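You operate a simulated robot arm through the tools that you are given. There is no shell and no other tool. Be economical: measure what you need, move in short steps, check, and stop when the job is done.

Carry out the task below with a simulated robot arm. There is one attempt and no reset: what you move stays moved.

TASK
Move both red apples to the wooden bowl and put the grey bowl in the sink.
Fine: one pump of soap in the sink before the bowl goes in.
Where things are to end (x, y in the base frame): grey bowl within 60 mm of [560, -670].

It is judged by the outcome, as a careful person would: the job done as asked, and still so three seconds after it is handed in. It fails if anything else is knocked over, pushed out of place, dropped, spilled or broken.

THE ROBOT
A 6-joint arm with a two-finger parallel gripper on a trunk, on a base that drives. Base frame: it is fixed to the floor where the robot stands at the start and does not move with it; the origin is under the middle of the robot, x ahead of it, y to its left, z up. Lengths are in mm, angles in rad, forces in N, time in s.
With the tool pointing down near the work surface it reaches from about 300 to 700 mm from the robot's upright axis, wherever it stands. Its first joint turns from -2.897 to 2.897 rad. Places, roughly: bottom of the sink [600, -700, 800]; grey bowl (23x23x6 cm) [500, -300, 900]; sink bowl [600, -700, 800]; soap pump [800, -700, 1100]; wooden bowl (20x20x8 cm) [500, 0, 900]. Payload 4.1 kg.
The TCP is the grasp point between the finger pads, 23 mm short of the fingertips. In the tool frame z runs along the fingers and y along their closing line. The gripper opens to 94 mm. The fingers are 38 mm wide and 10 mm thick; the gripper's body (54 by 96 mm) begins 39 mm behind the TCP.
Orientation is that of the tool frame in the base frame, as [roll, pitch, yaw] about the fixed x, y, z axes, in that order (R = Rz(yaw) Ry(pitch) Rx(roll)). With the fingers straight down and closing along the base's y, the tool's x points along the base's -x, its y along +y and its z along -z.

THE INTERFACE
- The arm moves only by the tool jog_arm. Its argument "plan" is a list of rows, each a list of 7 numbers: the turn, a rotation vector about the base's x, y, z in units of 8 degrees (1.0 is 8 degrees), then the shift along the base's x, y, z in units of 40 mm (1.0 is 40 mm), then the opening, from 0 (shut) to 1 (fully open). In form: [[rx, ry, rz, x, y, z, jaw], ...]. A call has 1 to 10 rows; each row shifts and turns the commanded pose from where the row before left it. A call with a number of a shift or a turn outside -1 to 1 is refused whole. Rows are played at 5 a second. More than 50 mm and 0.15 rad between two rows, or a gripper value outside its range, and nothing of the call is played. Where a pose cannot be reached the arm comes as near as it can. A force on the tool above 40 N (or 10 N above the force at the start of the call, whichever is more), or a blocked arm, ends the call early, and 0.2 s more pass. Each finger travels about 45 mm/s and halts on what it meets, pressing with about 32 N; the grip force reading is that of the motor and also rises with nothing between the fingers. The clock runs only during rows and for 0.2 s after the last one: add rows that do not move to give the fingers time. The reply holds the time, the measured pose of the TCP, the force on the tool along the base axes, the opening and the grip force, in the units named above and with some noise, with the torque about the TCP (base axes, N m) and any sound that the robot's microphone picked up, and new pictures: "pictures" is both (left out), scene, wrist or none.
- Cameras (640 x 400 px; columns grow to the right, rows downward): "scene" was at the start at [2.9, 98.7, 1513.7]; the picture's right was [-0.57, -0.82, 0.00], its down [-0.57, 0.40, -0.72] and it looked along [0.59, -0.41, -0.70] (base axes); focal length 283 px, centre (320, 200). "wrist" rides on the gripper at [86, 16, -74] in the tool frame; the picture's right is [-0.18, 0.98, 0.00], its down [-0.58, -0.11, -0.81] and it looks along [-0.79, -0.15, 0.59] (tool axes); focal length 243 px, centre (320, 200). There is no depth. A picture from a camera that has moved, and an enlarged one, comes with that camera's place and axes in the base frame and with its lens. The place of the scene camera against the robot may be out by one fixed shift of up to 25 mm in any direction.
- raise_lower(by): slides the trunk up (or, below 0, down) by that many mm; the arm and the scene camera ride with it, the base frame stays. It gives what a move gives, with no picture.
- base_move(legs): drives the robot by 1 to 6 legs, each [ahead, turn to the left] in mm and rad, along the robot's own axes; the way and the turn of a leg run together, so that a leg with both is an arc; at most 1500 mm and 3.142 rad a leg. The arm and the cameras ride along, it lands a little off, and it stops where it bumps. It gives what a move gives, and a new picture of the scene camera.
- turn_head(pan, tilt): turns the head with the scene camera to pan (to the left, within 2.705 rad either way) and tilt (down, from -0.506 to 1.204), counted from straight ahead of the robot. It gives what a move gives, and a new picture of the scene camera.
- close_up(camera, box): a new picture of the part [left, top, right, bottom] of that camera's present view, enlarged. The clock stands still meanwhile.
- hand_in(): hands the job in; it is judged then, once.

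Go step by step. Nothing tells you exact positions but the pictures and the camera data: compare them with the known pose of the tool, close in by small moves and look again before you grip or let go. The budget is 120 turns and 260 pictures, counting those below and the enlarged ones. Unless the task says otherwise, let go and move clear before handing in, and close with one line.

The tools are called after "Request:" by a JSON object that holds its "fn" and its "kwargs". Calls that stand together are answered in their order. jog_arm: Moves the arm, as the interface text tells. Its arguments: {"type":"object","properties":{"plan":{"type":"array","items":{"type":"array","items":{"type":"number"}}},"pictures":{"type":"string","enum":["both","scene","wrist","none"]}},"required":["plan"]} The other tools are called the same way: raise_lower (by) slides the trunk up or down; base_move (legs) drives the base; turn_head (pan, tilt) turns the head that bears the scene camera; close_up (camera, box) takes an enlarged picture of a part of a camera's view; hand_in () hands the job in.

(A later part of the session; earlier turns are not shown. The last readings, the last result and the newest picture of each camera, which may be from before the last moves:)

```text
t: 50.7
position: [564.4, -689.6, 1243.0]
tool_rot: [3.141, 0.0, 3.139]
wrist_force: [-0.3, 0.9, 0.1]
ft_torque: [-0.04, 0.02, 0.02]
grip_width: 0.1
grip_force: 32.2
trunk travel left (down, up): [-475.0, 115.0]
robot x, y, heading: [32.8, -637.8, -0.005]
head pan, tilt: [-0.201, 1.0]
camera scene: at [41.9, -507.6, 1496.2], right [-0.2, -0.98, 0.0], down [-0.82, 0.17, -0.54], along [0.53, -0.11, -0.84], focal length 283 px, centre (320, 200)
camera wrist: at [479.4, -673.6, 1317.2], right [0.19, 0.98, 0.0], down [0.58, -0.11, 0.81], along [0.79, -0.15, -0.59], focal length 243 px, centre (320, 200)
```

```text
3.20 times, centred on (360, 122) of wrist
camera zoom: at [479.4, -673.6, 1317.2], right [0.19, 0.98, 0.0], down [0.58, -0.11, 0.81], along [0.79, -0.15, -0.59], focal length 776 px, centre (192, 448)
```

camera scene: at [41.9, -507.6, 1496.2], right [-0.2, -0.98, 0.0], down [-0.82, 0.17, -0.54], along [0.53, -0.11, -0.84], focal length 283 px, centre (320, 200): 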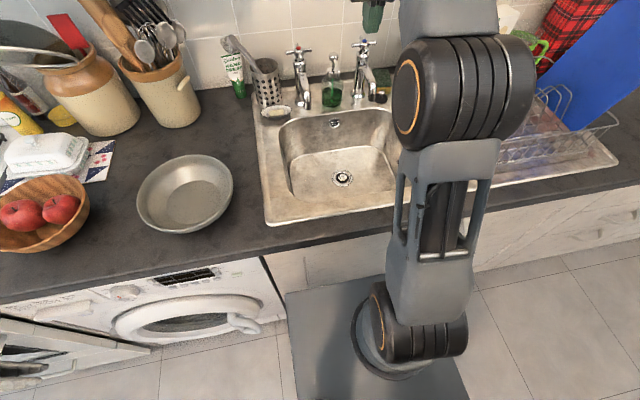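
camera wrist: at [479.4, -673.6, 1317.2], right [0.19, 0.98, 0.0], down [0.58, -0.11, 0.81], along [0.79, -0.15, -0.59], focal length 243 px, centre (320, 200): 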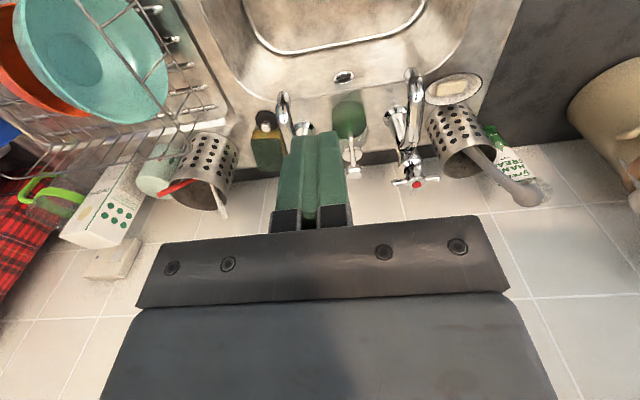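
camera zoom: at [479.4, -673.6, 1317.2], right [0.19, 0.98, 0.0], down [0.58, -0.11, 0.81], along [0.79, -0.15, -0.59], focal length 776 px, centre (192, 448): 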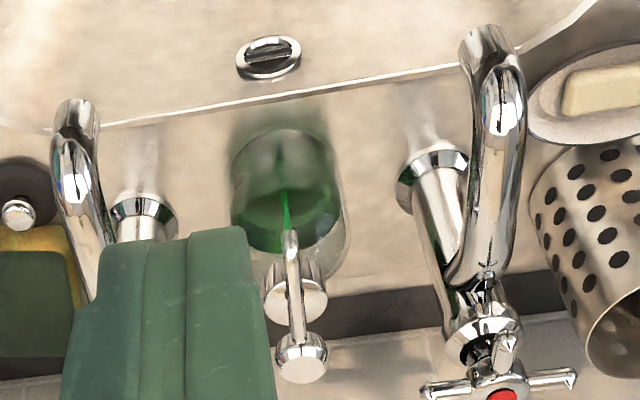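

The dome reads about [760, -673, 1060], and the nozzle points toward me and reaches over the sink edge. I'll move above it.

Request:
{"fn": "jog_arm", "kwargs": {"plan": [[0, 0, 0, 0.97, 0.08, 0, 0], [0, 0, 0, 0.97, 0.08, 0, 0], [0, 0, 0, 0.97, 0.08, 0, 0], [0, 0, 0, 0.97, 0.08, 0, 0], [0, 0, 0, 0.97, 0.08, -0.3, 0], [0, 0, 0, 0, 0, -0.8, 0], [0, 0, 0, 0, 0, -0.8, 0], [0, 0, 0, 0, 0, -0.8, 0], [0, 0, 0, 0, 0, 0, 0]]}}

```text
t: 52.7
position: [661.8, -673.0, 1097.5]
tool_rot: [-3.142, 0.001, 3.14]
wrist_force: [0.1, -0.3, -0.5]
ft_torque: [-0.04, -0.01, -0.02]
grip_width: 0.2
grip_force: 31.4
out of reach, approached as far as the arm can: row 2, 3, 4, 5
trunk travel left (down, up): [-475.0, 115.0]
robot x, y, heading: [39.2, -639.6, -0.006]
head pan, tilt: [-0.201, 1.0]
camera scene: at [41.9, -507.6, 1496.2], right [-0.2, -0.98, 0.0], down [-0.82, 0.17, -0.54], along [0.53, -0.11, -0.84], focal length 283 px, centre (320, 200)
camera wrist: at [575.8, -657.8, 1172.0], right [0.19, 0.98, 0.0], down [0.58, -0.11, 0.81], along [0.79, -0.15, -0.59], focal length 243 px, centre (320, 200)
```

scene: 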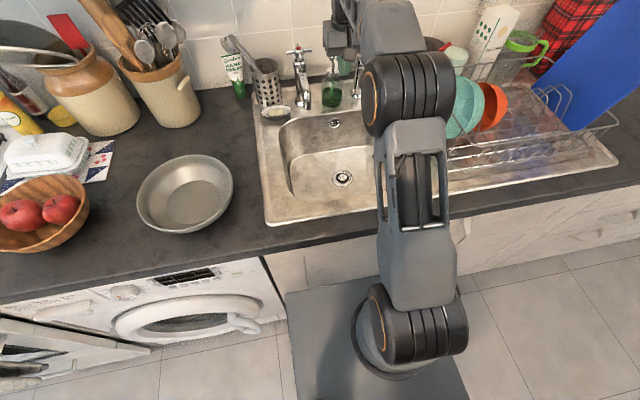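
wrist: 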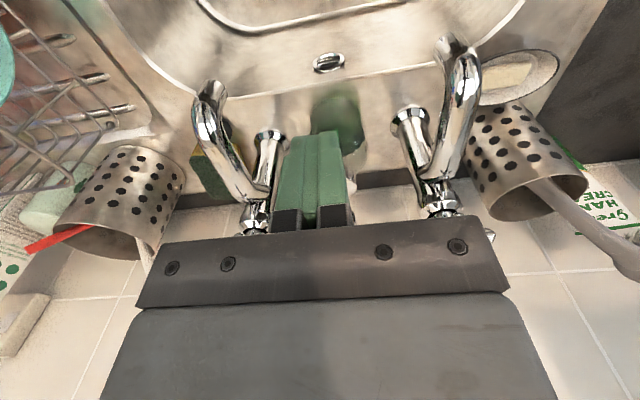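

The arm stopped short at x=662. I'll raise the trunk, move the base a little nearer the counter, and try again.

Request:
{"fn": "raise_lower", "kwargs": {"by": 112}}

Request:
{"fn": "base_move", "kwargs": {"legs": [[35, 0]]}}

```text
t: 54.1
position: [661.8, -674.3, 1209.7]
tool_rot: [-3.141, 0.001, 3.139]
wrist_force: [0.1, -0.2, -0.2]
ft_torque: [0.0, 0.0, 0.01]
grip_width: 0.0
grip_force: 32.1
trunk travel left (down, up): [-587.0, 3.0]
robot x, y, heading: [38.4, -636.6, -0.002]
head pan, tilt: [-0.201, 1.0]
```

```text
t: 55.0
position: [697.2, -674.7, 1208.8]
tool_rot: [-3.141, -0.003, 3.14]
wrist_force: [-0.1, 0.0, 0.4]
ft_torque: [-0.01, 0.04, 0.05]
grip_width: 0.1
grip_force: 32.1
trunk travel left (down, up): [-587.0, 3.0]
robot x, y, heading: [71.5, -638.6, -0.008]
head pan, tilt: [-0.201, 1.0]
camera scene: at [78.3, -507.7, 1608.2], right [-0.2, -0.98, 0.0], down [-0.82, 0.17, -0.54], along [0.53, -0.11, -0.84], focal length 283 px, centre (320, 200)
```

scene: 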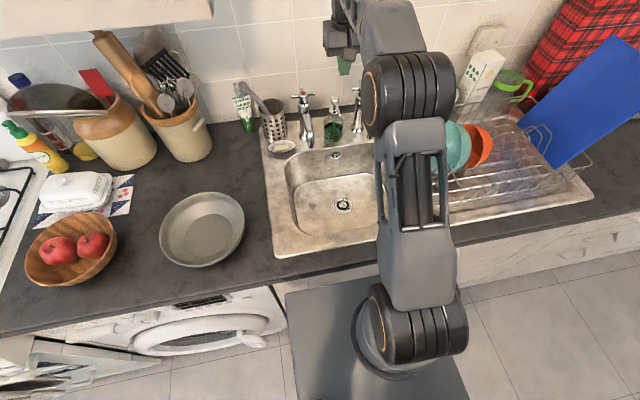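

Request:
{"fn": "jog_arm", "kwargs": {"plan": [[0, 0, 0, 0.3, 0.03, -0.6, 0], [0, 0, 0, 0.6, 0, -0.6, 0], [0, 0, 0, 0.6, 0, -0.5, 0], [0, 0, 0, 0, 0, -0.3, 0], [0, 0, 0, 0, 0, 0, 0]]}}

```text
t: 56.2
position: [757.4, -672.5, 1128.8]
tool_rot: [3.141, 0.0, 3.14]
wrist_force: [-0.7, -0.2, 0.3]
ft_torque: [0.0, 0.05, -0.02]
grip_width: 0.0
grip_force: 32.2
trunk travel left (down, up): [-587.0, 3.0]
robot x, y, heading: [70.8, -640.1, -0.004]
head pan, tilt: [-0.201, 1.0]
camera scene: at [76.9, -507.7, 1608.2], right [-0.2, -0.98, 0.0], down [-0.82, 0.17, -0.54], along [0.53, -0.11, -0.84], focal length 283 px, centre (320, 200)
camera wrist: at [670.9, -656.6, 1203.8], right [0.19, 0.98, 0.0], down [0.58, -0.11, 0.81], along [0.79, -0.15, -0.59], focal length 243 px, centre (320, 200)
```

scene: 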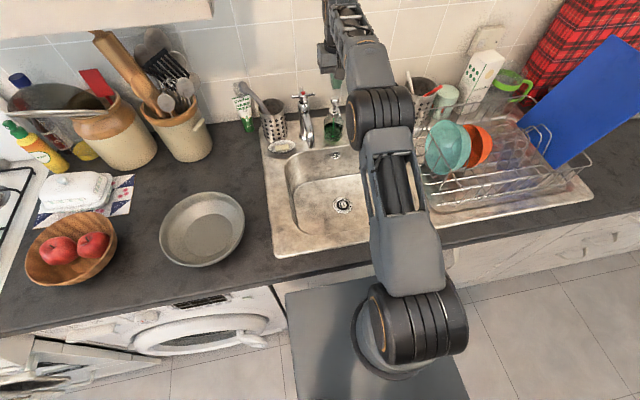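
wrist: 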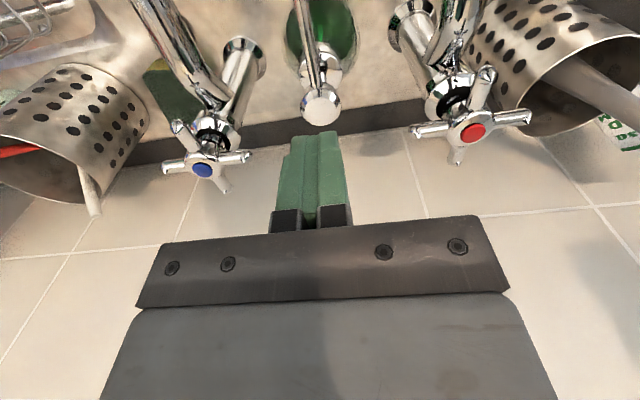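

Triangulating the two wrist views puts the dome at [761, -673, 1060]. I'll lower to just above it.

Request:
{"fn": "jog_arm", "kwargs": {"plan": [[0, 0, 0, 0.1, 0, -0.4, 0], [0, 0, 0, 0, 0, -0.35, 0], [0, 0, 0, 0, 0, 0, 0]]}}

Request:
{"fn": "close_up", "kwargs": {"camera": "wrist", "box": [240, 40, 400, 140]}}

Request:
{"fn": "close_up", "kwargs": {"camera": "scene", "box": [260, 50, 420, 150]}}

```text
t: 57.0
position: [760.5, -672.1, 1098.6]
tool_rot: [-3.141, 0.0, 3.14]
wrist_force: [0.0, 0.0, -0.8]
ft_torque: [0.02, -0.03, 0.0]
grip_width: 0.3
grip_force: 32.1
trunk travel left (down, up): [-587.0, 3.0]
robot x, y, heading: [72.6, -636.7, -0.002]
head pan, tilt: [-0.201, 1.0]
camera scene: at [76.9, -507.7, 1608.2], right [-0.2, -0.98, 0.0], down [-0.82, 0.17, -0.54], along [0.53, -0.11, -0.84], focal length 283 px, centre (320, 200)
camera wrist: at [675.4, -656.6, 1174.0], right [0.19, 0.98, 0.0], down [0.58, -0.11, 0.81], along [0.79, -0.15, -0.59], focal length 243 px, centre (320, 200)
```

scene: 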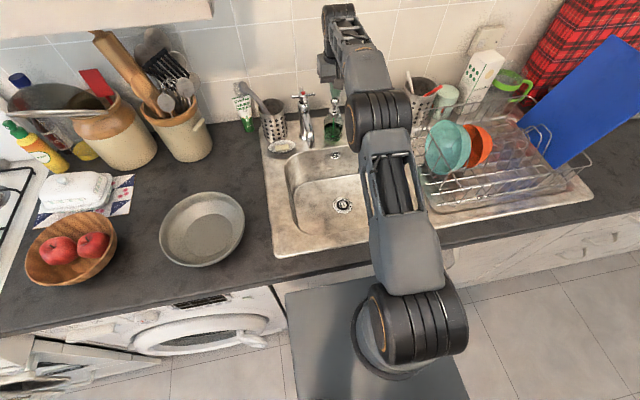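
wrist: 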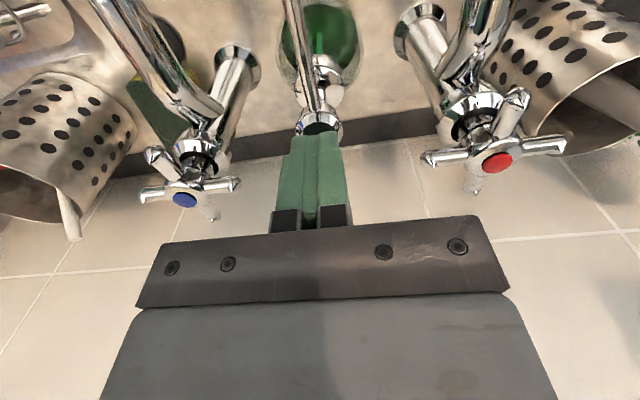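

```text
4.00 times, centred on (320, 90) of wrist
camera zoom: at [675.4, -656.6, 1174.0], right [0.19, 0.98, 0.0], down [0.58, -0.11, 0.81], along [0.79, -0.15, -0.59], focal length 970 px, centre (320, 640)
```

zoom: 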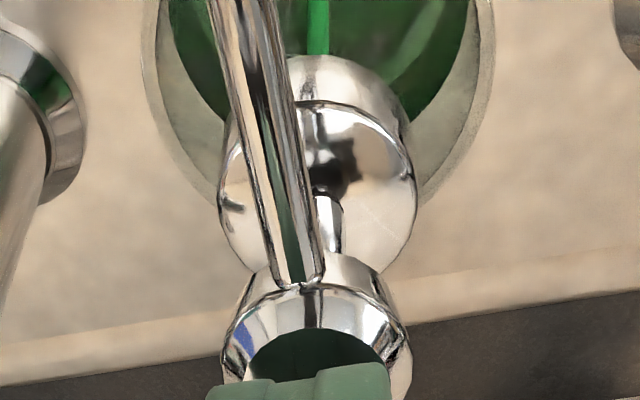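

```text
4.00 times, centred on (340, 100) of scene
camera zoom: at [76.9, -507.7, 1608.2], right [-0.2, -0.98, 0.0], down [-0.82, 0.17, -0.54], along [0.53, -0.11, -0.84], focal length 1132 px, centre (240, 600)
```

zoom: 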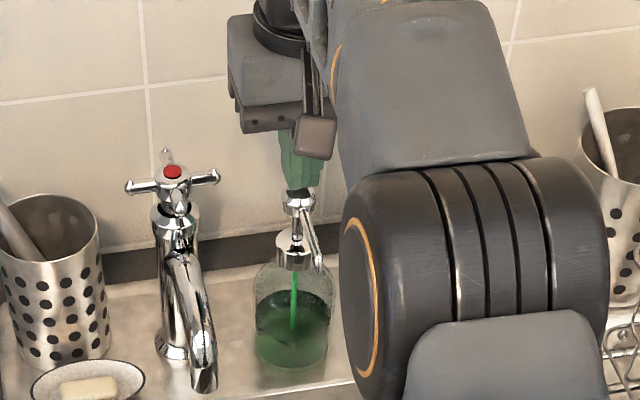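

The fingertips are just above the dome, about 2 mm off in y. I'll correct that and press slowly.

Request:
{"fn": "jog_arm", "kwargs": {"plan": [[0, 0, 0, 0, 0.05, 0, 0], [0, 0, 0, 0, 0, -0.1, 0], [0, 0, 0, 0, 0, -0.1, 0]], "pictures": "none"}}

```text
t: 57.8
position: [761.3, -670.6, 1091.1]
tool_rot: [3.14, -0.003, 3.14]
wrist_force: [0.2, -0.6, 0.9]
ft_torque: [-0.03, 0.01, -0.01]
grip_width: 0.0
grip_force: 31.2
trunk travel left (down, up): [-587.0, 3.0]
robot x, y, heading: [71.6, -642.7, -0.004]
head pan, tilt: [-0.201, 1.0]
```

Request:
{"fn": "jog_arm", "kwargs": {"plan": [[0, 0, 0, 0, 0, -0.1, 0], [0, 0, 0, 0, 0, -0.1, 0], [0, 0, 0, 0, 0, -0.1, 0]], "pictures": "wrist"}}

```text
t: 58.6
position: [760.7, -670.3, 1079.7]
tool_rot: [3.14, 0.003, 3.14]
wrist_force: [2.8, -0.5, 9.2]
ft_torque: [0.01, -0.04, -0.01]
grip_width: 0.0
grip_force: 32.3
trunk travel left (down, up): [-587.0, 3.0]
robot x, y, heading: [71.1, -639.9, -0.008]
head pan, tilt: [-0.201, 1.0]
camera wrist: at [675.0, -654.6, 1155.0], right [0.19, 0.98, 0.0], down [0.58, -0.11, 0.81], along [0.79, -0.15, -0.59], focal length 243 px, centre (320, 200)
```

wrist: 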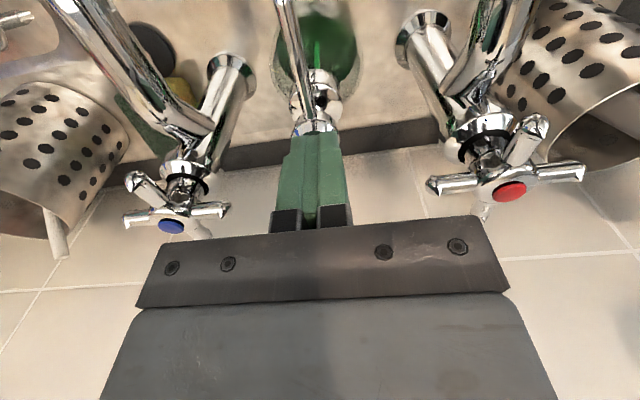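

The pump is going down (9 N). I'll continue the same stroke.

Request:
{"fn": "jog_arm", "kwargs": {"plan": [[0, 0, 0, 0, 0, -0.1, 0], [0, 0, 0, 0, 0, -0.1, 0], [0, 0, 0, 0, 0, 0, 0]], "pictures": "wrist"}}

```text
t: 59.4
position: [760.6, -669.5, 1077.2]
tool_rot: [3.141, 0.012, 3.14]
wrist_force: [7.4, -0.2, 38.5]
ft_torque: [0.01, 0.11, -0.06]
grip_width: 0.1
grip_force: 32.8
trunk travel left (down, up): [-587.0, 3.0]
robot x, y, heading: [74.7, -642.6, -0.004]
head pan, tilt: [-0.201, 1.0]
camera wrist: at [673.6, -654.5, 1151.2], right [0.19, 0.98, 0.0], down [0.57, -0.11, 0.81], along [0.8, -0.15, -0.58], focal length 243 px, centre (320, 200)
```

wrist: 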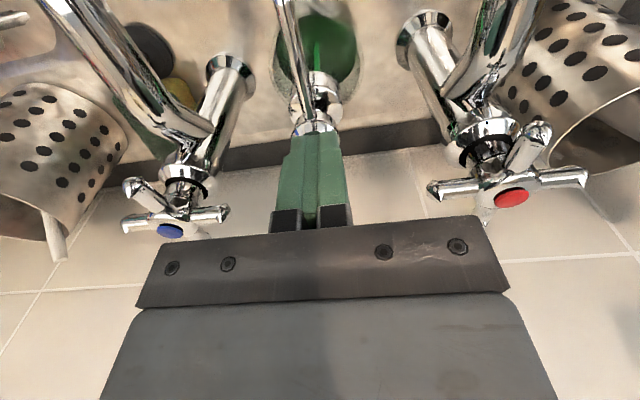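

The pump hit its end stop at 38 N, so that's one full stroke. I'll lift straight up once and look for soap.

Request:
{"fn": "jog_arm", "kwargs": {"plan": [[0, 0, 0, 0, 0, 0.2, 0], [0, 0, 0, 0, 0, 0.4, 0], [0, 0, 0, 0, 0, 0.8, 0], [0, 0, 0, -0.2, 0, 0.9, 0], [0, 0, 0, -0.6, 0, 0.7, 0], [0, 0, 0, -0.9, 0, 0.2, 0], [0, 0, 0, -0.9, 0, 0, 0], [0, 0, 0, -0.9, 0, 0, 0], [0, 0, 0, -0.9, 0, 0, 0], [0, 0, 0, 0, 0, 0, 0]]}}

Request:
{"fn": "close_up", "kwargs": {"camera": "wrist", "box": [220, 0, 480, 180]}}

Request:
{"fn": "close_up", "kwargs": {"camera": "scene", "box": [260, 80, 420, 220]}}

```text
t: 61.6
position: [585.2, -670.8, 1199.7]
tool_rot: [3.141, 0.001, 3.14]
wrist_force: [0.3, 0.0, -1.1]
ft_torque: [0.03, -0.03, -0.02]
grip_width: 0.0
grip_force: 32.3
trunk travel left (down, up): [-587.0, 3.0]
robot x, y, heading: [70.5, -639.8, -0.009]
head pan, tilt: [-0.201, 1.0]
camera scene: at [77.1, -507.7, 1608.2], right [-0.2, -0.98, 0.0], down [-0.82, 0.17, -0.54], along [0.53, -0.11, -0.84], focal length 283 px, centre (320, 200)
camera wrist: at [498.9, -655.1, 1274.3], right [0.19, 0.98, 0.0], down [0.58, -0.11, 0.81], along [0.79, -0.15, -0.59], focal length 243 px, centre (320, 200)
```

scene: 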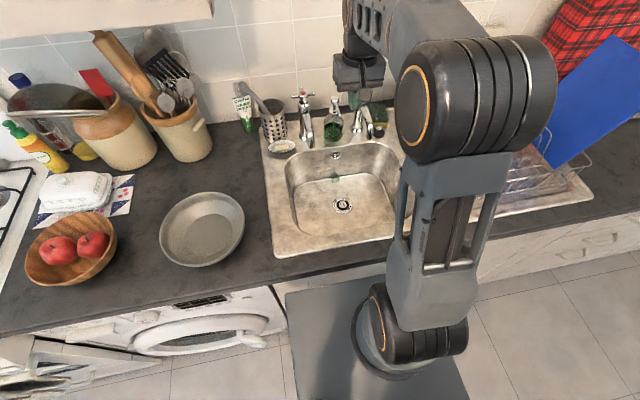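
wrist: 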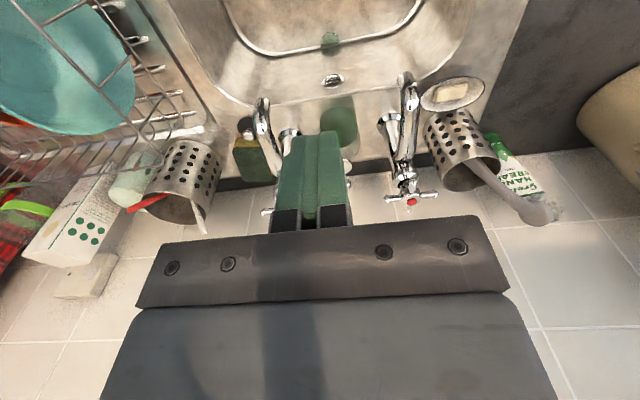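

```text
2.22 times, centred on (350, 90) of wrist
camera zoom: at [498.9, -655.1, 1274.3], right [0.19, 0.98, 0.0], down [0.58, -0.11, 0.81], along [0.79, -0.15, -0.59], focal length 539 px, centre (253, 444)
```

zoom: 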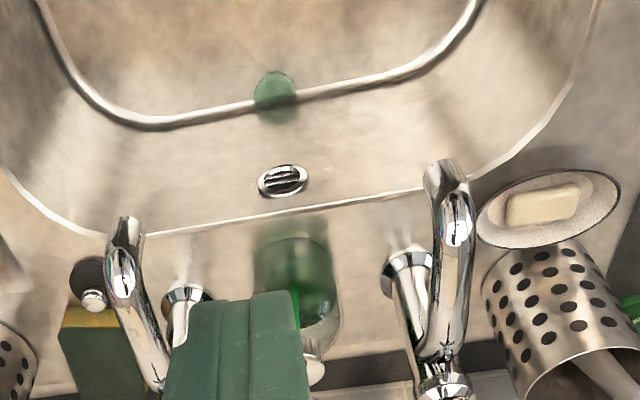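

```text
2.86 times, centred on (340, 150) of scene
camera zoom: at [77.1, -507.7, 1608.2], right [-0.2, -0.98, 0.0], down [-0.82, 0.17, -0.54], along [0.53, -0.11, -0.84], focal length 809 px, centre (263, 343)
```

zoom: 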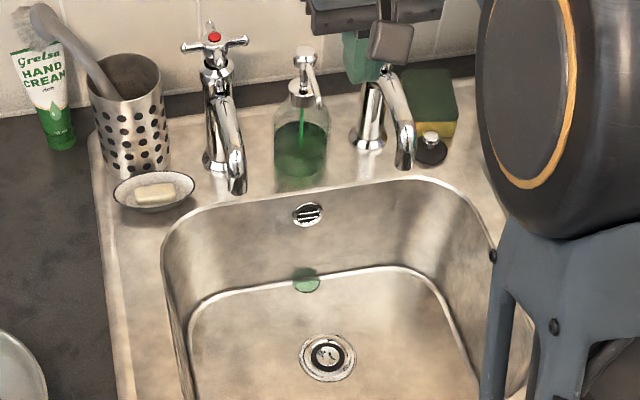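

A green blob of soap is in the sink, so the single pump is done. For the grey bowl I'll move the base to about y=-450, so that both the bowl and the sink are in reach.

Request:
{"fn": "jog_arm", "kwargs": {"plan": [[0, 0, 0, -0.9, 0, 0.5, 0], [0, 0, 0, -0.9, 0, 0.5, 0], [0, 0, 0, -0.9, 0, 0.3, 0], [0, 0, 0, -0.9, 0, 0, 0], [0, 0, 0, -0.7, 0, 0, 0], [0, 0, 0, 0, 0, 0, 0]], "pictures": "none"}}

Request:
{"fn": "base_move", "kwargs": {"legs": [[-140, 0], [0, 1.571], [190, 0], [0, -1.571], [110, 0]]}}

```text
t: 63.0
position: [411.6, -670.2, 1249.8]
tool_rot: [3.141, -0.001, 3.141]
wrist_force: [0.2, -1.5, 0.2]
ft_torque: [0.01, 0.02, 0.01]
grip_width: 0.0
grip_force: 31.5
trunk travel left (down, up): [-587.0, 3.0]
robot x, y, heading: [73.7, -639.5, -0.006]
head pan, tilt: [-0.201, 1.0]
```

```text
t: 73.9
position: [383.0, -472.1, 1250.4]
tool_rot: [3.141, -0.002, -3.119]
wrist_force: [-0.3, 0.3, 0.2]
ft_torque: [0.02, 0.03, -0.04]
grip_width: 0.1
grip_force: 31.9
trunk travel left (down, up): [-587.0, 3.0]
robot x, y, heading: [40.7, -447.1, 0.016]
head pan, tilt: [-0.201, 1.0]
camera scene: at [43.7, -315.9, 1608.2], right [-0.18, -0.98, 0.0], down [-0.83, 0.15, -0.54], along [0.53, -0.1, -0.84], focal length 283 px, centre (320, 200)
```

scene: 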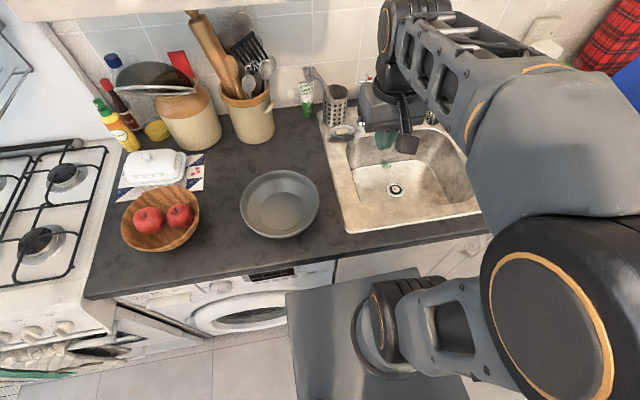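

The grey bowl hasn't moved. Its walls slope about 45°, so I'll grip the +y rim with the tool tilted about 36° along the wall. First I'll approach and look at the bowl in profile.

Request:
{"fn": "jog_arm", "kwargs": {"plan": [[0, 0, -0.16, 0.2, 0.9, 0, 0.3], [-0.5, 0, 0, 0.2, 0.9, 0, 0.3], [-0.5, 0, 0, 0.2, 0.9, 0, 0.3], [-0.5, 0, 0, 0.2, 0.9, 0, 0.3], [-0.5, 0, 0, 0.2, 0.9, 0, 0.3], [-0.5, 0, 0, 0.2, 0.9, 0, 0.3], [-0.5, 0, 0, 0, 0.9, -0.5, 0.3], [-0.5, 0, 0, 0, 0.9, -0.7, 0.3], [-0.5, 0, 0, 0, 0.9, -0.7, 0.3], [-0.5, 0, 0, 0, 0.2, -0.7, 0.3]], "pictures": "none"}}

Request:
{"fn": "jog_arm", "kwargs": {"plan": [[0, 0, 0, 0, 0, -0.6, 0.3], [0, 0, 0, 0, 0, 0, 0.3]]}}

```text
t: 76.1
position: [430.7, -138.1, 1146.4]
tool_rot: [-2.512, -0.001, 3.141]
wrist_force: [-0.6, 0.3, 0.4]
ft_torque: [-0.03, -0.01, -0.01]
grip_width: 28.2
grip_force: 0.0
trunk travel left (down, up): [-587.0, 3.0]
robot x, y, heading: [41.6, -448.8, 0.015]
head pan, tilt: [-0.201, 1.0]
```

```text
t: 76.7
position: [429.2, -137.8, 1123.0]
tool_rot: [-2.512, 0.001, 3.141]
wrist_force: [-0.4, -0.7, -0.3]
ft_torque: [0.03, -0.01, 0.0]
grip_width: 28.0
grip_force: 0.1
trunk travel left (down, up): [-587.0, 3.0]
robot x, y, heading: [42.7, -450.0, 0.019]
head pan, tilt: [-0.201, 1.0]
camera scene: at [42.4, -315.7, 1608.2], right [-0.18, -0.98, 0.0], down [-0.83, 0.15, -0.54], along [0.53, -0.1, -0.84], focal length 283 px, centre (320, 200)
camera wrist: at [344.1, -82.7, 1173.2], right [0.18, 0.79, -0.58], down [0.58, 0.39, 0.72], along [0.79, -0.47, -0.39], focal length 243 px, centre (320, 200)
```

scene: 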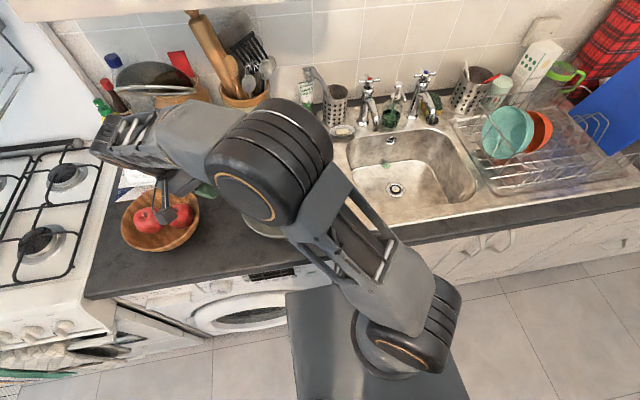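
wrist: 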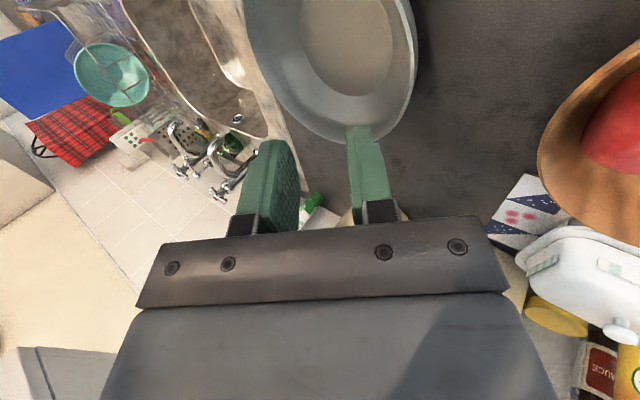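

The bowl's +y rim is near [470, -157, 958]. I'll come to a standoff along the tilted axis with a small opening and check.

Request:
{"fn": "jog_arm", "kwargs": {"plan": [[0, 0, 0, 0.35, 0, -0.4, 0.3], [0, 0, 0, 0.35, 0, -0.7, 0.3], [0, 0, 0, 0.33, 0.1, -0.8, 0.3], [0, 0, 0, 0, 0.1, -0.8, 0.3], [0, 0, 0, 0, 0, -0.45, 0.3], [0, 0, 0, 0, 0, 0, 0.3]]}}

```text
t: 78.1
position: [470.9, -131.0, 996.2]
tool_rot: [-2.514, 0.0, 3.141]
wrist_force: [-0.1, 1.2, -0.9]
ft_torque: [0.01, 0.02, -0.02]
grip_width: 28.2
grip_force: 0.1
trunk travel left (down, up): [-587.0, 3.0]
robot x, y, heading: [42.7, -447.9, 0.018]
head pan, tilt: [-0.201, 1.0]
camera scene: at [42.4, -315.7, 1608.2], right [-0.18, -0.98, 0.0], down [-0.83, 0.15, -0.54], along [0.53, -0.1, -0.84], focal length 283 px, centre (320, 200)
camera wrist: at [385.7, -74.2, 1047.4], right [0.18, 0.8, -0.58], down [0.58, 0.39, 0.72], along [0.79, -0.47, -0.39], focal length 243 px, centre (320, 200)
```

scene: 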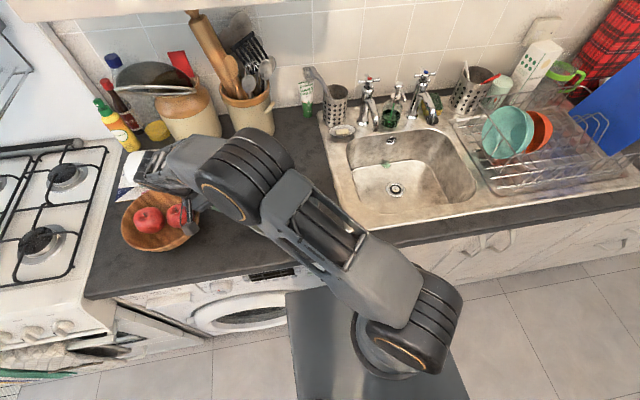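
wrist: 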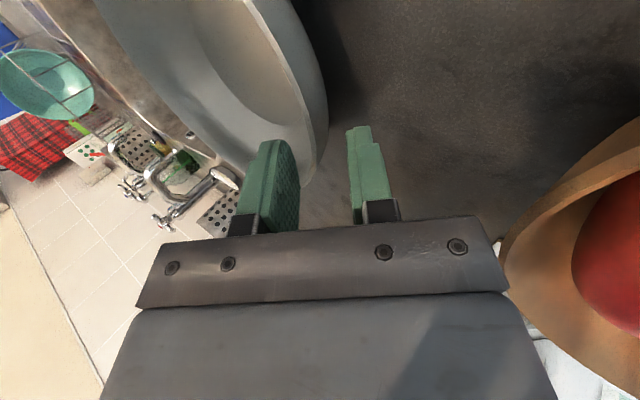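

The rim sits a few mm toward the inner finger. I'll shift about 7 mm across, then advance partway along the tilted axis.

Request:
{"fn": "jog_arm", "kwargs": {"plan": [[0, 0, 0, 0, -0.14, 0.1, 0.3], [0, 0, 0, 0, -0.25, -0.34, 0.3], [0, 0, 0, 0, -0.26, -0.36, 0.3], [0, 0, 0, 0, 0, 0, 0.3]], "pictures": "wrist"}}

```text
t: 79.1
position: [471.5, -157.3, 972.1]
tool_rot: [-2.513, 0.001, 3.141]
wrist_force: [-0.2, 0.9, 0.1]
ft_torque: [0.02, -0.02, 0.02]
grip_width: 28.1
grip_force: 0.1
trunk travel left (down, up): [-587.0, 3.0]
robot x, y, heading: [43.1, -448.9, 0.02]
head pan, tilt: [-0.201, 1.0]
camera wrist: at [385.6, -100.3, 1023.6], right [0.18, 0.79, -0.58], down [0.58, 0.39, 0.72], along [0.79, -0.47, -0.39], focal length 243 px, centre (320, 200)
```

wrist: 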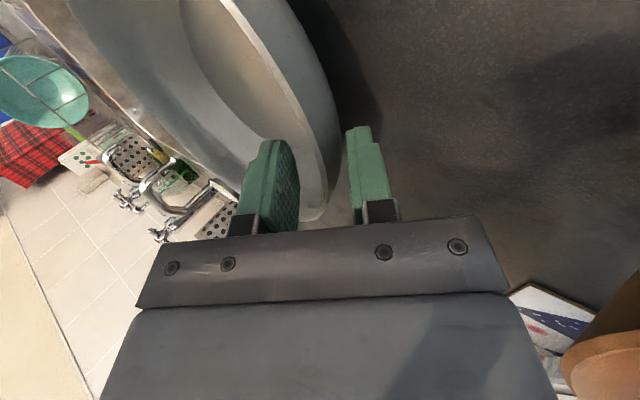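

The rim is now between the fingers, so I'll go the last 22 mm and check.

Request:
{"fn": "jog_arm", "kwargs": {"plan": [[0, 0, 0, 0, -0.16, -0.22, 0.3], [0, 0, 0, 0, -0.16, -0.22, 0.3], [0, 0, 0, 0, 0, 0, 0.3]], "pictures": "wrist"}}

Request:
{"fn": "close_up", "kwargs": {"camera": "wrist", "box": [220, 80, 420, 240]}}

```text
t: 79.9
position: [471.4, -169.5, 955.0]
tool_rot: [-2.514, 0.0, -3.141]
wrist_force: [-0.5, 0.4, 0.6]
ft_torque: [0.0, 0.0, 0.02]
grip_width: 28.3
grip_force: 0.0
trunk travel left (down, up): [-587.0, 3.0]
robot x, y, heading: [42.6, -446.5, 0.025]
head pan, tilt: [-0.201, 1.0]
camera wrist: at [385.8, -113.2, 1006.1], right [0.18, 0.8, -0.58], down [0.58, 0.39, 0.72], along [0.79, -0.47, -0.39], focal length 243 px, centre (320, 200)
```

wrist: 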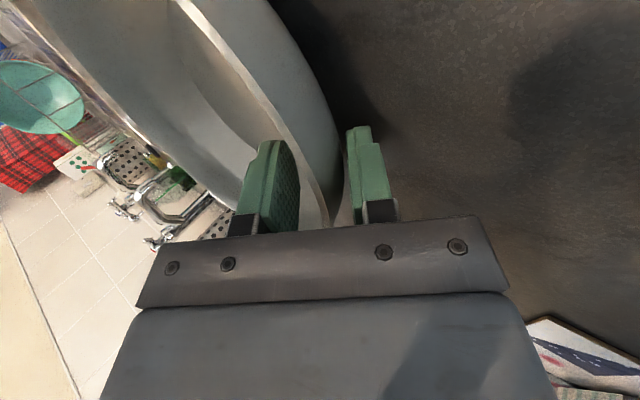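

```text
2.50 times, centred on (320, 160) of wrist
camera zoom: at [385.8, -113.2, 1006.1], right [0.18, 0.8, -0.58], down [0.58, 0.39, 0.72], along [0.79, -0.47, -0.39], focal length 606 px, centre (320, 300)
```

zoom: 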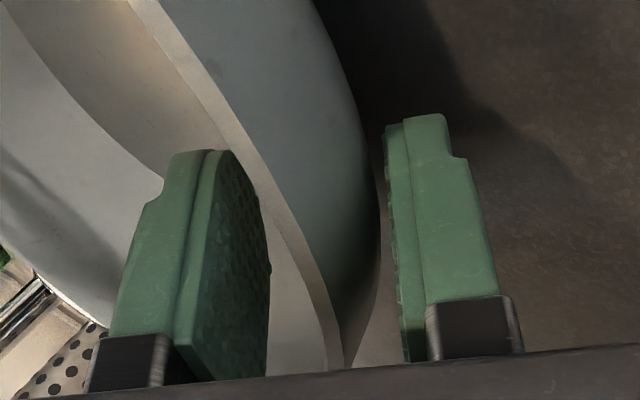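

The rim is well seated between the pads, so I'll close on it.

Request:
{"fn": "jog_arm", "kwargs": {"plan": [[0, 0, 0, 0, 0, 0, 0.15], [0, 0, 0, 0, 0, 0, 0.05], [0, 0, 0, 0, 0, 0, 0], [0, 0, 0, 0, 0, 0, 0], [0, 0, 0, 0, 0, 0, 0]]}}

Request:
{"fn": "close_up", "kwargs": {"camera": "wrist", "box": [220, 80, 420, 240]}}

```text
t: 81.1
position: [472.0, -168.7, 954.5]
tool_rot: [-2.513, 0.001, 3.142]
wrist_force: [-0.7, 0.3, -4.2]
ft_torque: [0.59, -0.01, 0.01]
grip_width: 11.6
grip_force: 32.1
trunk travel left (down, up): [-587.0, 3.0]
robot x, y, heading: [42.5, -447.3, 0.02]
head pan, tilt: [-0.201, 1.0]
camera scene: at [42.8, -315.5, 1608.2], right [-0.18, -0.98, 0.0], down [-0.83, 0.15, -0.54], along [0.53, -0.1, -0.84], focal length 283 px, centre (320, 200)
camera wrist: at [385.9, -113.0, 1005.9], right [0.18, 0.8, -0.58], down [0.58, 0.39, 0.72], along [0.79, -0.47, -0.39], focal length 243 px, centre (320, 200)
```

scene: 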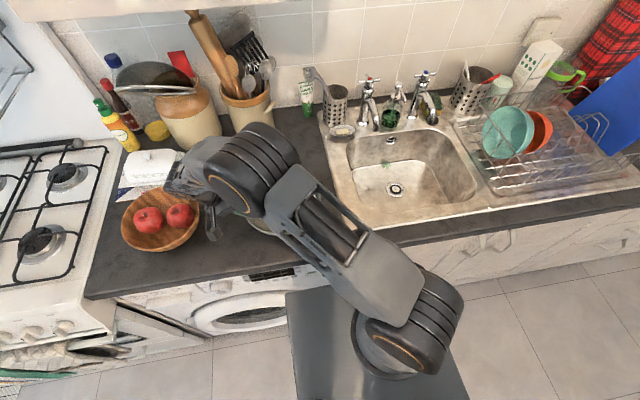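
wrist: 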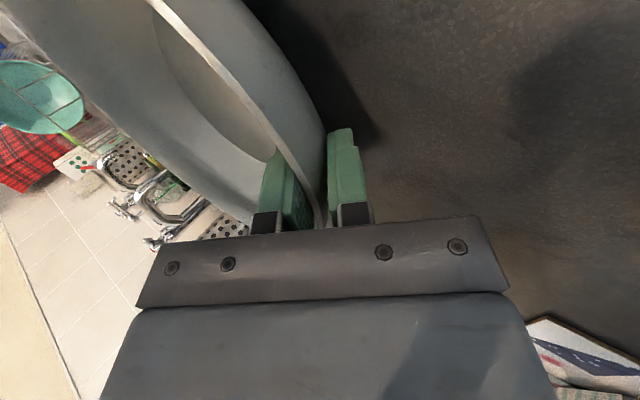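

```text
2.50 times, centred on (320, 160) of wrist
camera zoom: at [385.9, -113.0, 1005.9], right [0.18, 0.8, -0.58], down [0.58, 0.39, 0.72], along [0.79, -0.47, -0.39], focal length 606 px, centre (320, 300)
```

zoom: 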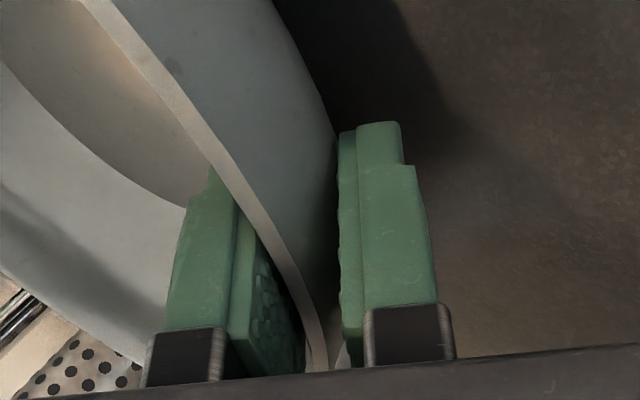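

The bowl is gripped at 11.6 mm and already carries about 4 N. I'll lift it a bit and check its attitude.

Request:
{"fn": "jog_arm", "kwargs": {"plan": [[0, 0, 0, 0, 0, 0.3, 0], [0, 0, 0, 0, 0, 0.6, 0], [0, 0, 0, 0, 0, 0.8, 0], [0, 0, 0, 0, 0, 0, 0]]}}

Request:
{"fn": "turn_head", "kwargs": {"pan": -0.5, "tilt": 0.9}}

```text
t: 82.1
position: [472.1, -169.5, 1023.2]
tool_rot: [-2.513, -0.002, -3.141]
wrist_force: [0.1, -1.2, -5.7]
ft_torque: [0.54, -0.02, 0.04]
grip_width: 11.6
grip_force: 31.8
trunk travel left (down, up): [-587.0, 3.0]
robot x, y, heading: [37.3, -446.7, 0.019]
head pan, tilt: [-0.201, 1.0]
camera scene: at [42.8, -315.5, 1608.1], right [-0.18, -0.98, 0.0], down [-0.83, 0.15, -0.54], along [0.53, -0.1, -0.84], focal length 283 px, centre (320, 200)
camera wrist: at [385.9, -112.5, 1074.0], right [0.18, 0.79, -0.58], down [0.58, 0.39, 0.72], along [0.79, -0.47, -0.39], focal length 243 px, centre (320, 200)
```

scene: 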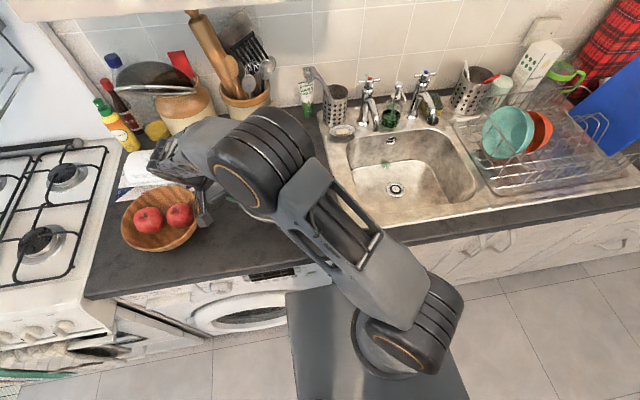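
wrist: 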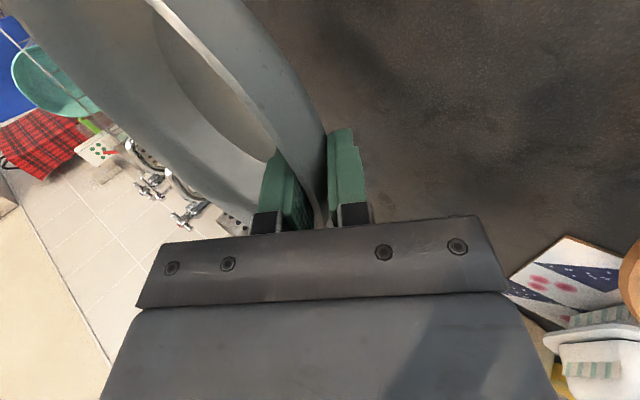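

```text
t: 82.9
position: [472.0, -168.8, 1022.0]
tool_rot: [-2.513, -0.001, 3.141]
wrist_force: [0.1, -0.2, -5.0]
ft_torque: [0.55, 0.02, -0.02]
grip_width: 11.4
grip_force: 32.0
trunk travel left (down, up): [-587.0, 3.0]
robot x, y, heading: [46.6, -451.0, 0.02]
head pan, tilt: [-0.499, 0.901]
camera scene: at [41.2, -337.8, 1615.4], right [-0.46, -0.89, 0.0], down [-0.7, 0.36, -0.62], along [0.55, -0.29, -0.78], focal length 283 px, centre (320, 200)
```

scene: 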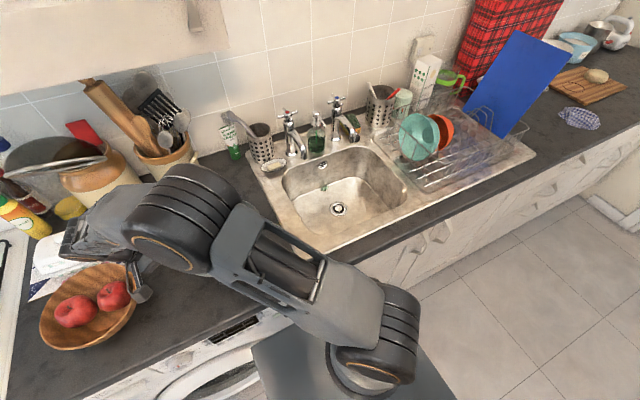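

The bowl is held steady at about 5 N. I'll carry it over the sink and inspect.

Request:
{"fn": "jog_arm", "kwargs": {"plan": [[0, 0, 0, 0, 0, 0.8, 0], [0, 0, 0, 0.2, -0.8, 0.5, 0], [0, 0, 0, 0.2, -1, 0, 0], [0, 0, 0, 0.2, -1, 0, 0], [0, 0, 0, 0.2, -1, 0, 0], [0, 0, 0, 0.2, -1, 0, 0], [0, 0, 0, 0.2, -1, 0, 0], [0, 0, 0, 0.2, -1, 0, 0], [0, 0, 0, 0.2, -1, 0, 0], [0, 0, 0, 0.2, -1, 0, 0]], "pictures": "none"}}

Request:
{"fn": "jog_arm", "kwargs": {"plan": [[0, 0, 0, 0.2, -1, 0, 0], [0, 0, 0, 0, -0.8, 0, 0], [0, 0, 0, 0, 0, 0, 0]]}}

```text
t: 85.1
position: [542.9, -521.8, 1075.0]
tool_rot: [-2.513, -0.003, -3.141]
wrist_force: [0.0, 0.0, -5.4]
ft_torque: [0.55, -0.06, -0.01]
grip_width: 11.5
grip_force: 32.1
trunk travel left (down, up): [-587.0, 3.0]
robot x, y, heading: [37.0, -448.3, 0.018]
head pan, tilt: [-0.499, 0.901]
```

```text
t: 85.9
position: [551.9, -594.4, 1075.1]
tool_rot: [-2.515, -0.003, 3.141]
wrist_force: [-0.6, 0.1, -4.7]
ft_torque: [0.51, -0.02, -0.02]
grip_width: 11.7
grip_force: 32.2
trunk travel left (down, up): [-587.0, 3.0]
robot x, y, heading: [38.5, -449.8, 0.02]
head pan, tilt: [-0.499, 0.901]
camera scene: at [41.2, -338.1, 1615.4], right [-0.46, -0.89, 0.0], down [-0.7, 0.36, -0.62], along [0.55, -0.29, -0.78], focal length 283 px, centre (320, 200)
camera wrist: at [466.0, -537.4, 1126.4], right [0.18, 0.8, -0.58], down [0.58, 0.39, 0.72], along [0.79, -0.47, -0.39], focal length 243 px, centre (320, 200)
```

scene: 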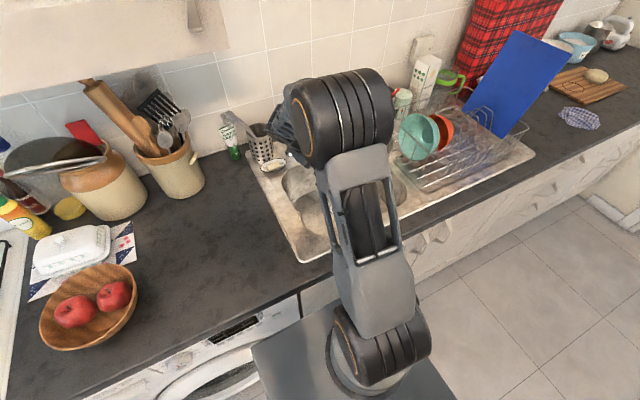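
wrist: 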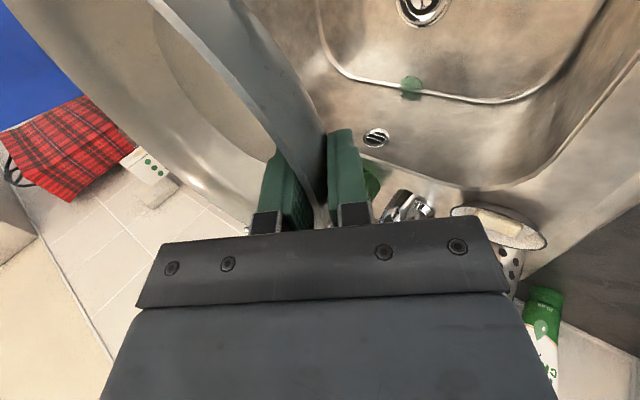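

Request:
{"fn": "close_up", "kwargs": {"camera": "wrist", "box": [0, 0, 340, 230]}}

```text
1.74 times, centred on (170, 115) of wrist
camera zoom: at [466.0, -537.4, 1126.4], right [0.18, 0.8, -0.58], down [0.58, 0.39, 0.72], along [0.79, -0.47, -0.39], focal length 422 px, centre (581, 348)
```

zoom: 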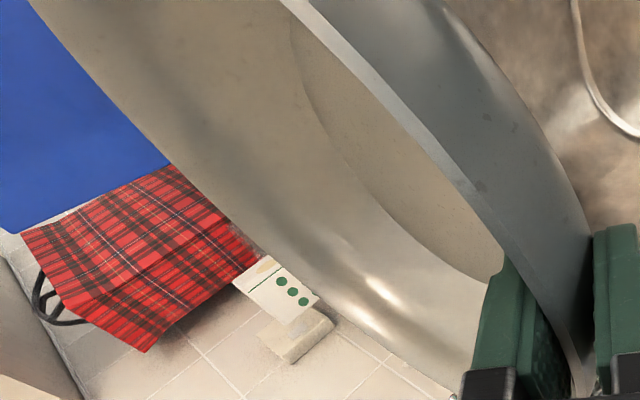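

The far rim matches a level bowl to within about 2°, with its centre near [550, -692]. To keep the tilted gripper clear of the basin edge I'll shift 15 mm further -y, then lower partway.

Request:
{"fn": "jog_arm", "kwargs": {"plan": [[0, 0, 0, 0, -0.37, 0, 0], [0, 0, 0, 0, 0, -0.8, 0], [0, 0, 0, 0, 0, -0.8, 0], [0, 0, 0, 0, 0, -0.8, 0], [0, 0, 0, 0, 0, -0.8, 0], [0, 0, 0, 0, 0, -0.6, 0], [0, 0, 0, 0, 0, 0, 0]]}}

```text
t: 87.5
position: [552.0, -609.0, 923.5]
tool_rot: [-2.513, 0.001, 3.14]
wrist_force: [-0.3, 0.7, -6.0]
ft_torque: [0.54, -0.04, -0.01]
grip_width: 11.7
grip_force: 31.8
trunk travel left (down, up): [-587.0, 3.0]
robot x, y, heading: [38.2, -446.2, 0.02]
head pan, tilt: [-0.499, 0.901]
camera scene: at [41.3, -338.4, 1615.5], right [-0.46, -0.89, 0.0], down [-0.7, 0.36, -0.62], along [0.55, -0.29, -0.78], focal length 283 px, centre (320, 200)
camera wrist: at [465.8, -551.9, 974.4], right [0.18, 0.8, -0.58], down [0.58, 0.39, 0.72], along [0.79, -0.47, -0.39], focal length 243 px, centre (320, 200)
```

scene: 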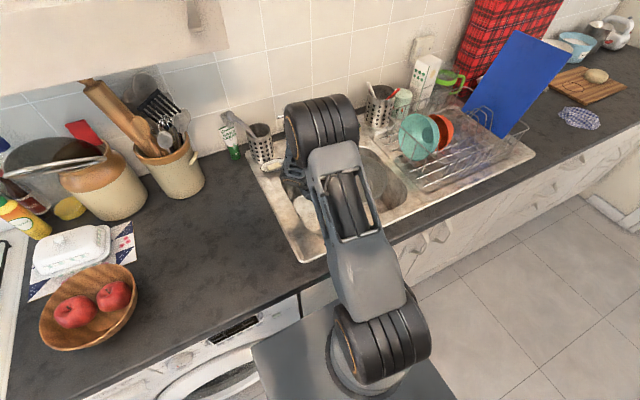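
wrist: 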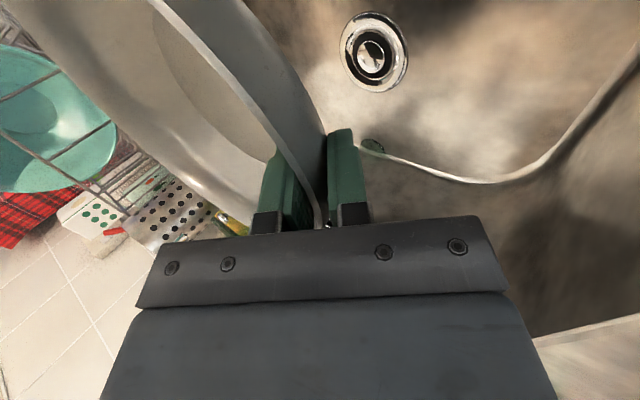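

Clearances look right: basin edge near y=-485 on this side. I'll keep lowering in small steps.

Request:
{"fn": "jog_arm", "kwargs": {"plan": [[0, 0, 0, 0, 0, -0.4, 0], [0, 0, 0, 0, 0, -0.4, 0], [0, 0, 0, 0, 0, -0.4, 0], [0, 0, 0, 0, 0, 0, 0]]}}

```text
t: 88.5
position: [552.3, -609.6, 874.4]
tool_rot: [-2.513, 0.0, -3.14]
wrist_force: [0.3, -0.6, -5.2]
ft_torque: [0.53, -0.03, -0.01]
grip_width: 11.6
grip_force: 32.0
trunk travel left (down, up): [-587.0, 3.0]
robot x, y, heading: [43.1, -447.9, 0.019]
head pan, tilt: [-0.499, 0.901]
camera scene: at [41.4, -338.4, 1615.5], right [-0.46, -0.89, 0.0], down [-0.7, 0.36, -0.62], along [0.55, -0.29, -0.78], focal length 283 px, centre (320, 200)
camera wrist: at [466.0, -552.0, 926.1], right [0.18, 0.8, -0.58], down [0.58, 0.39, 0.72], along [0.79, -0.47, -0.39], focal length 243 px, centre (320, 200)
```

scene: 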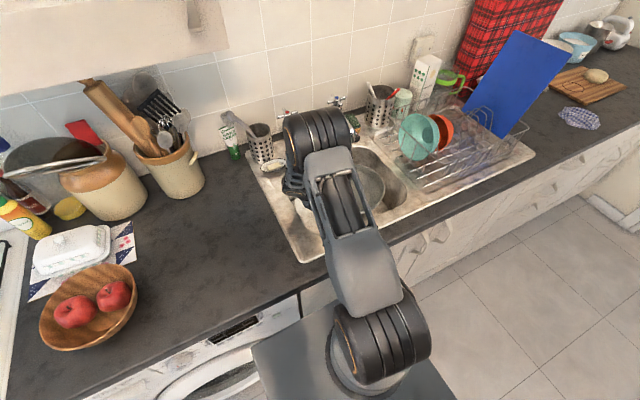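
wrist: 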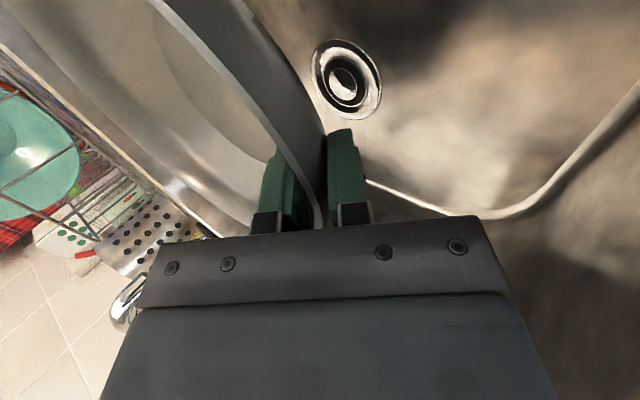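

Request:
{"fn": "jog_arm", "kwargs": {"plan": [[0, 0, 0, 0, 0, -0.12, 0], [0, 0, 0, 0, 0, -0.12, 0], [0, 0, 0, 0, 0, -0.12, 0], [0, 0, 0, 0, 0, 0, 0]], "pictures": "none"}}

Request:
{"fn": "jog_arm", "kwargs": {"plan": [[0, 0, 0, 0, 0, -0.08, 0], [0, 0, 0, 0, 0, -0.08, 0], [0, 0, 0, 0, 0, 0, 0]], "pictures": "none"}}

```text
t: 89.5
position: [552.1, -606.7, 861.6]
tool_rot: [-2.513, 0.0, -3.141]
wrist_force: [0.3, 0.2, -6.0]
ft_torque: [0.57, -0.02, -0.04]
grip_width: 11.9
grip_force: 32.3
trunk travel left (down, up): [-587.0, 3.0]
robot x, y, heading: [39.8, -449.3, 0.015]
head pan, tilt: [-0.499, 0.901]
```

```text
t: 90.3
position: [551.9, -608.3, 854.8]
tool_rot: [-2.514, 0.001, -3.141]
wrist_force: [0.0, 0.1, -5.6]
ft_torque: [0.54, -0.02, 0.01]
grip_width: 11.5
grip_force: 32.0
trunk travel left (down, up): [-587.0, 3.0]
robot x, y, heading: [38.5, -452.6, 0.021]
head pan, tilt: [-0.499, 0.901]
```

Request:
{"fn": "jog_arm", "kwargs": {"plan": [[0, 0, 0, 0, 0, -0.07, 0], [0, 0, 0, 0, 0, -0.07, 0], [0, 0, 0, 0, 0, 0, 0]], "pictures": "wrist"}}

```text
t: 91.1
position: [550.8, -608.1, 850.3]
tool_rot: [-2.514, 0.0, -3.141]
wrist_force: [0.6, 0.8, -5.9]
ft_torque: [0.55, -0.01, 0.01]
grip_width: 11.6
grip_force: 32.3
trunk travel left (down, up): [-587.0, 3.0]
robot x, y, heading: [40.2, -449.7, 0.018]
head pan, tilt: [-0.499, 0.901]
camera wrist: at [465.7, -551.8, 899.9], right [0.18, 0.8, -0.58], down [0.58, 0.39, 0.72], along [0.79, -0.47, -0.39], focal length 243 px, centre (320, 200)
```

wrist: 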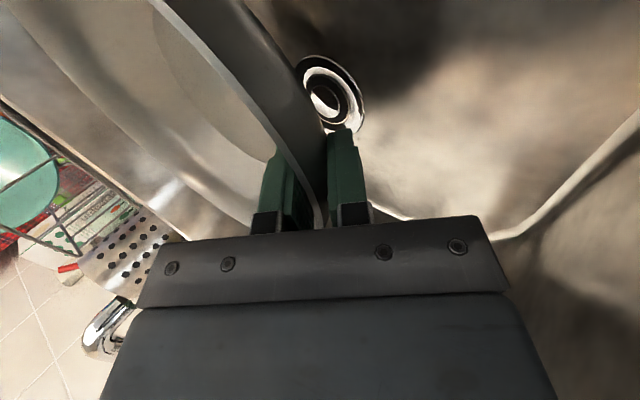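

Request:
{"fn": "jog_arm", "kwargs": {"plan": [[0, 0, 0, 0, 0, -0.08, 0], [0, 0, 0, 0, 0, -0.08, 0], [0, 0, 0, 0, 0, 0, 0]], "pictures": "none"}}

Request:
{"fn": "jog_arm", "kwargs": {"plan": [[0, 0, 0, 0, 0, -0.06, 0], [0, 0, 0, 0, 0, 0, 0]], "pictures": "none"}}

```text
t: 91.9
position: [551.8, -609.1, 841.0]
tool_rot: [-2.515, 0.0, -3.141]
wrist_force: [-0.1, 0.7, -5.3]
ft_torque: [0.52, -0.01, 0.01]
grip_width: 11.5
grip_force: 31.7
trunk travel left (down, up): [-587.0, 3.0]
robot x, y, heading: [43.2, -448.0, 0.019]
head pan, tilt: [-0.499, 0.901]
```

```text
t: 92.5
position: [551.9, -609.2, 839.6]
tool_rot: [-2.514, 0.0, -3.141]
wrist_force: [-0.2, 0.4, -5.5]
ft_torque: [0.51, -0.03, -0.01]
grip_width: 11.8
grip_force: 32.4
trunk travel left (down, up): [-587.0, 3.0]
robot x, y, heading: [41.7, -447.4, 0.019]
head pan, tilt: [-0.499, 0.901]
```

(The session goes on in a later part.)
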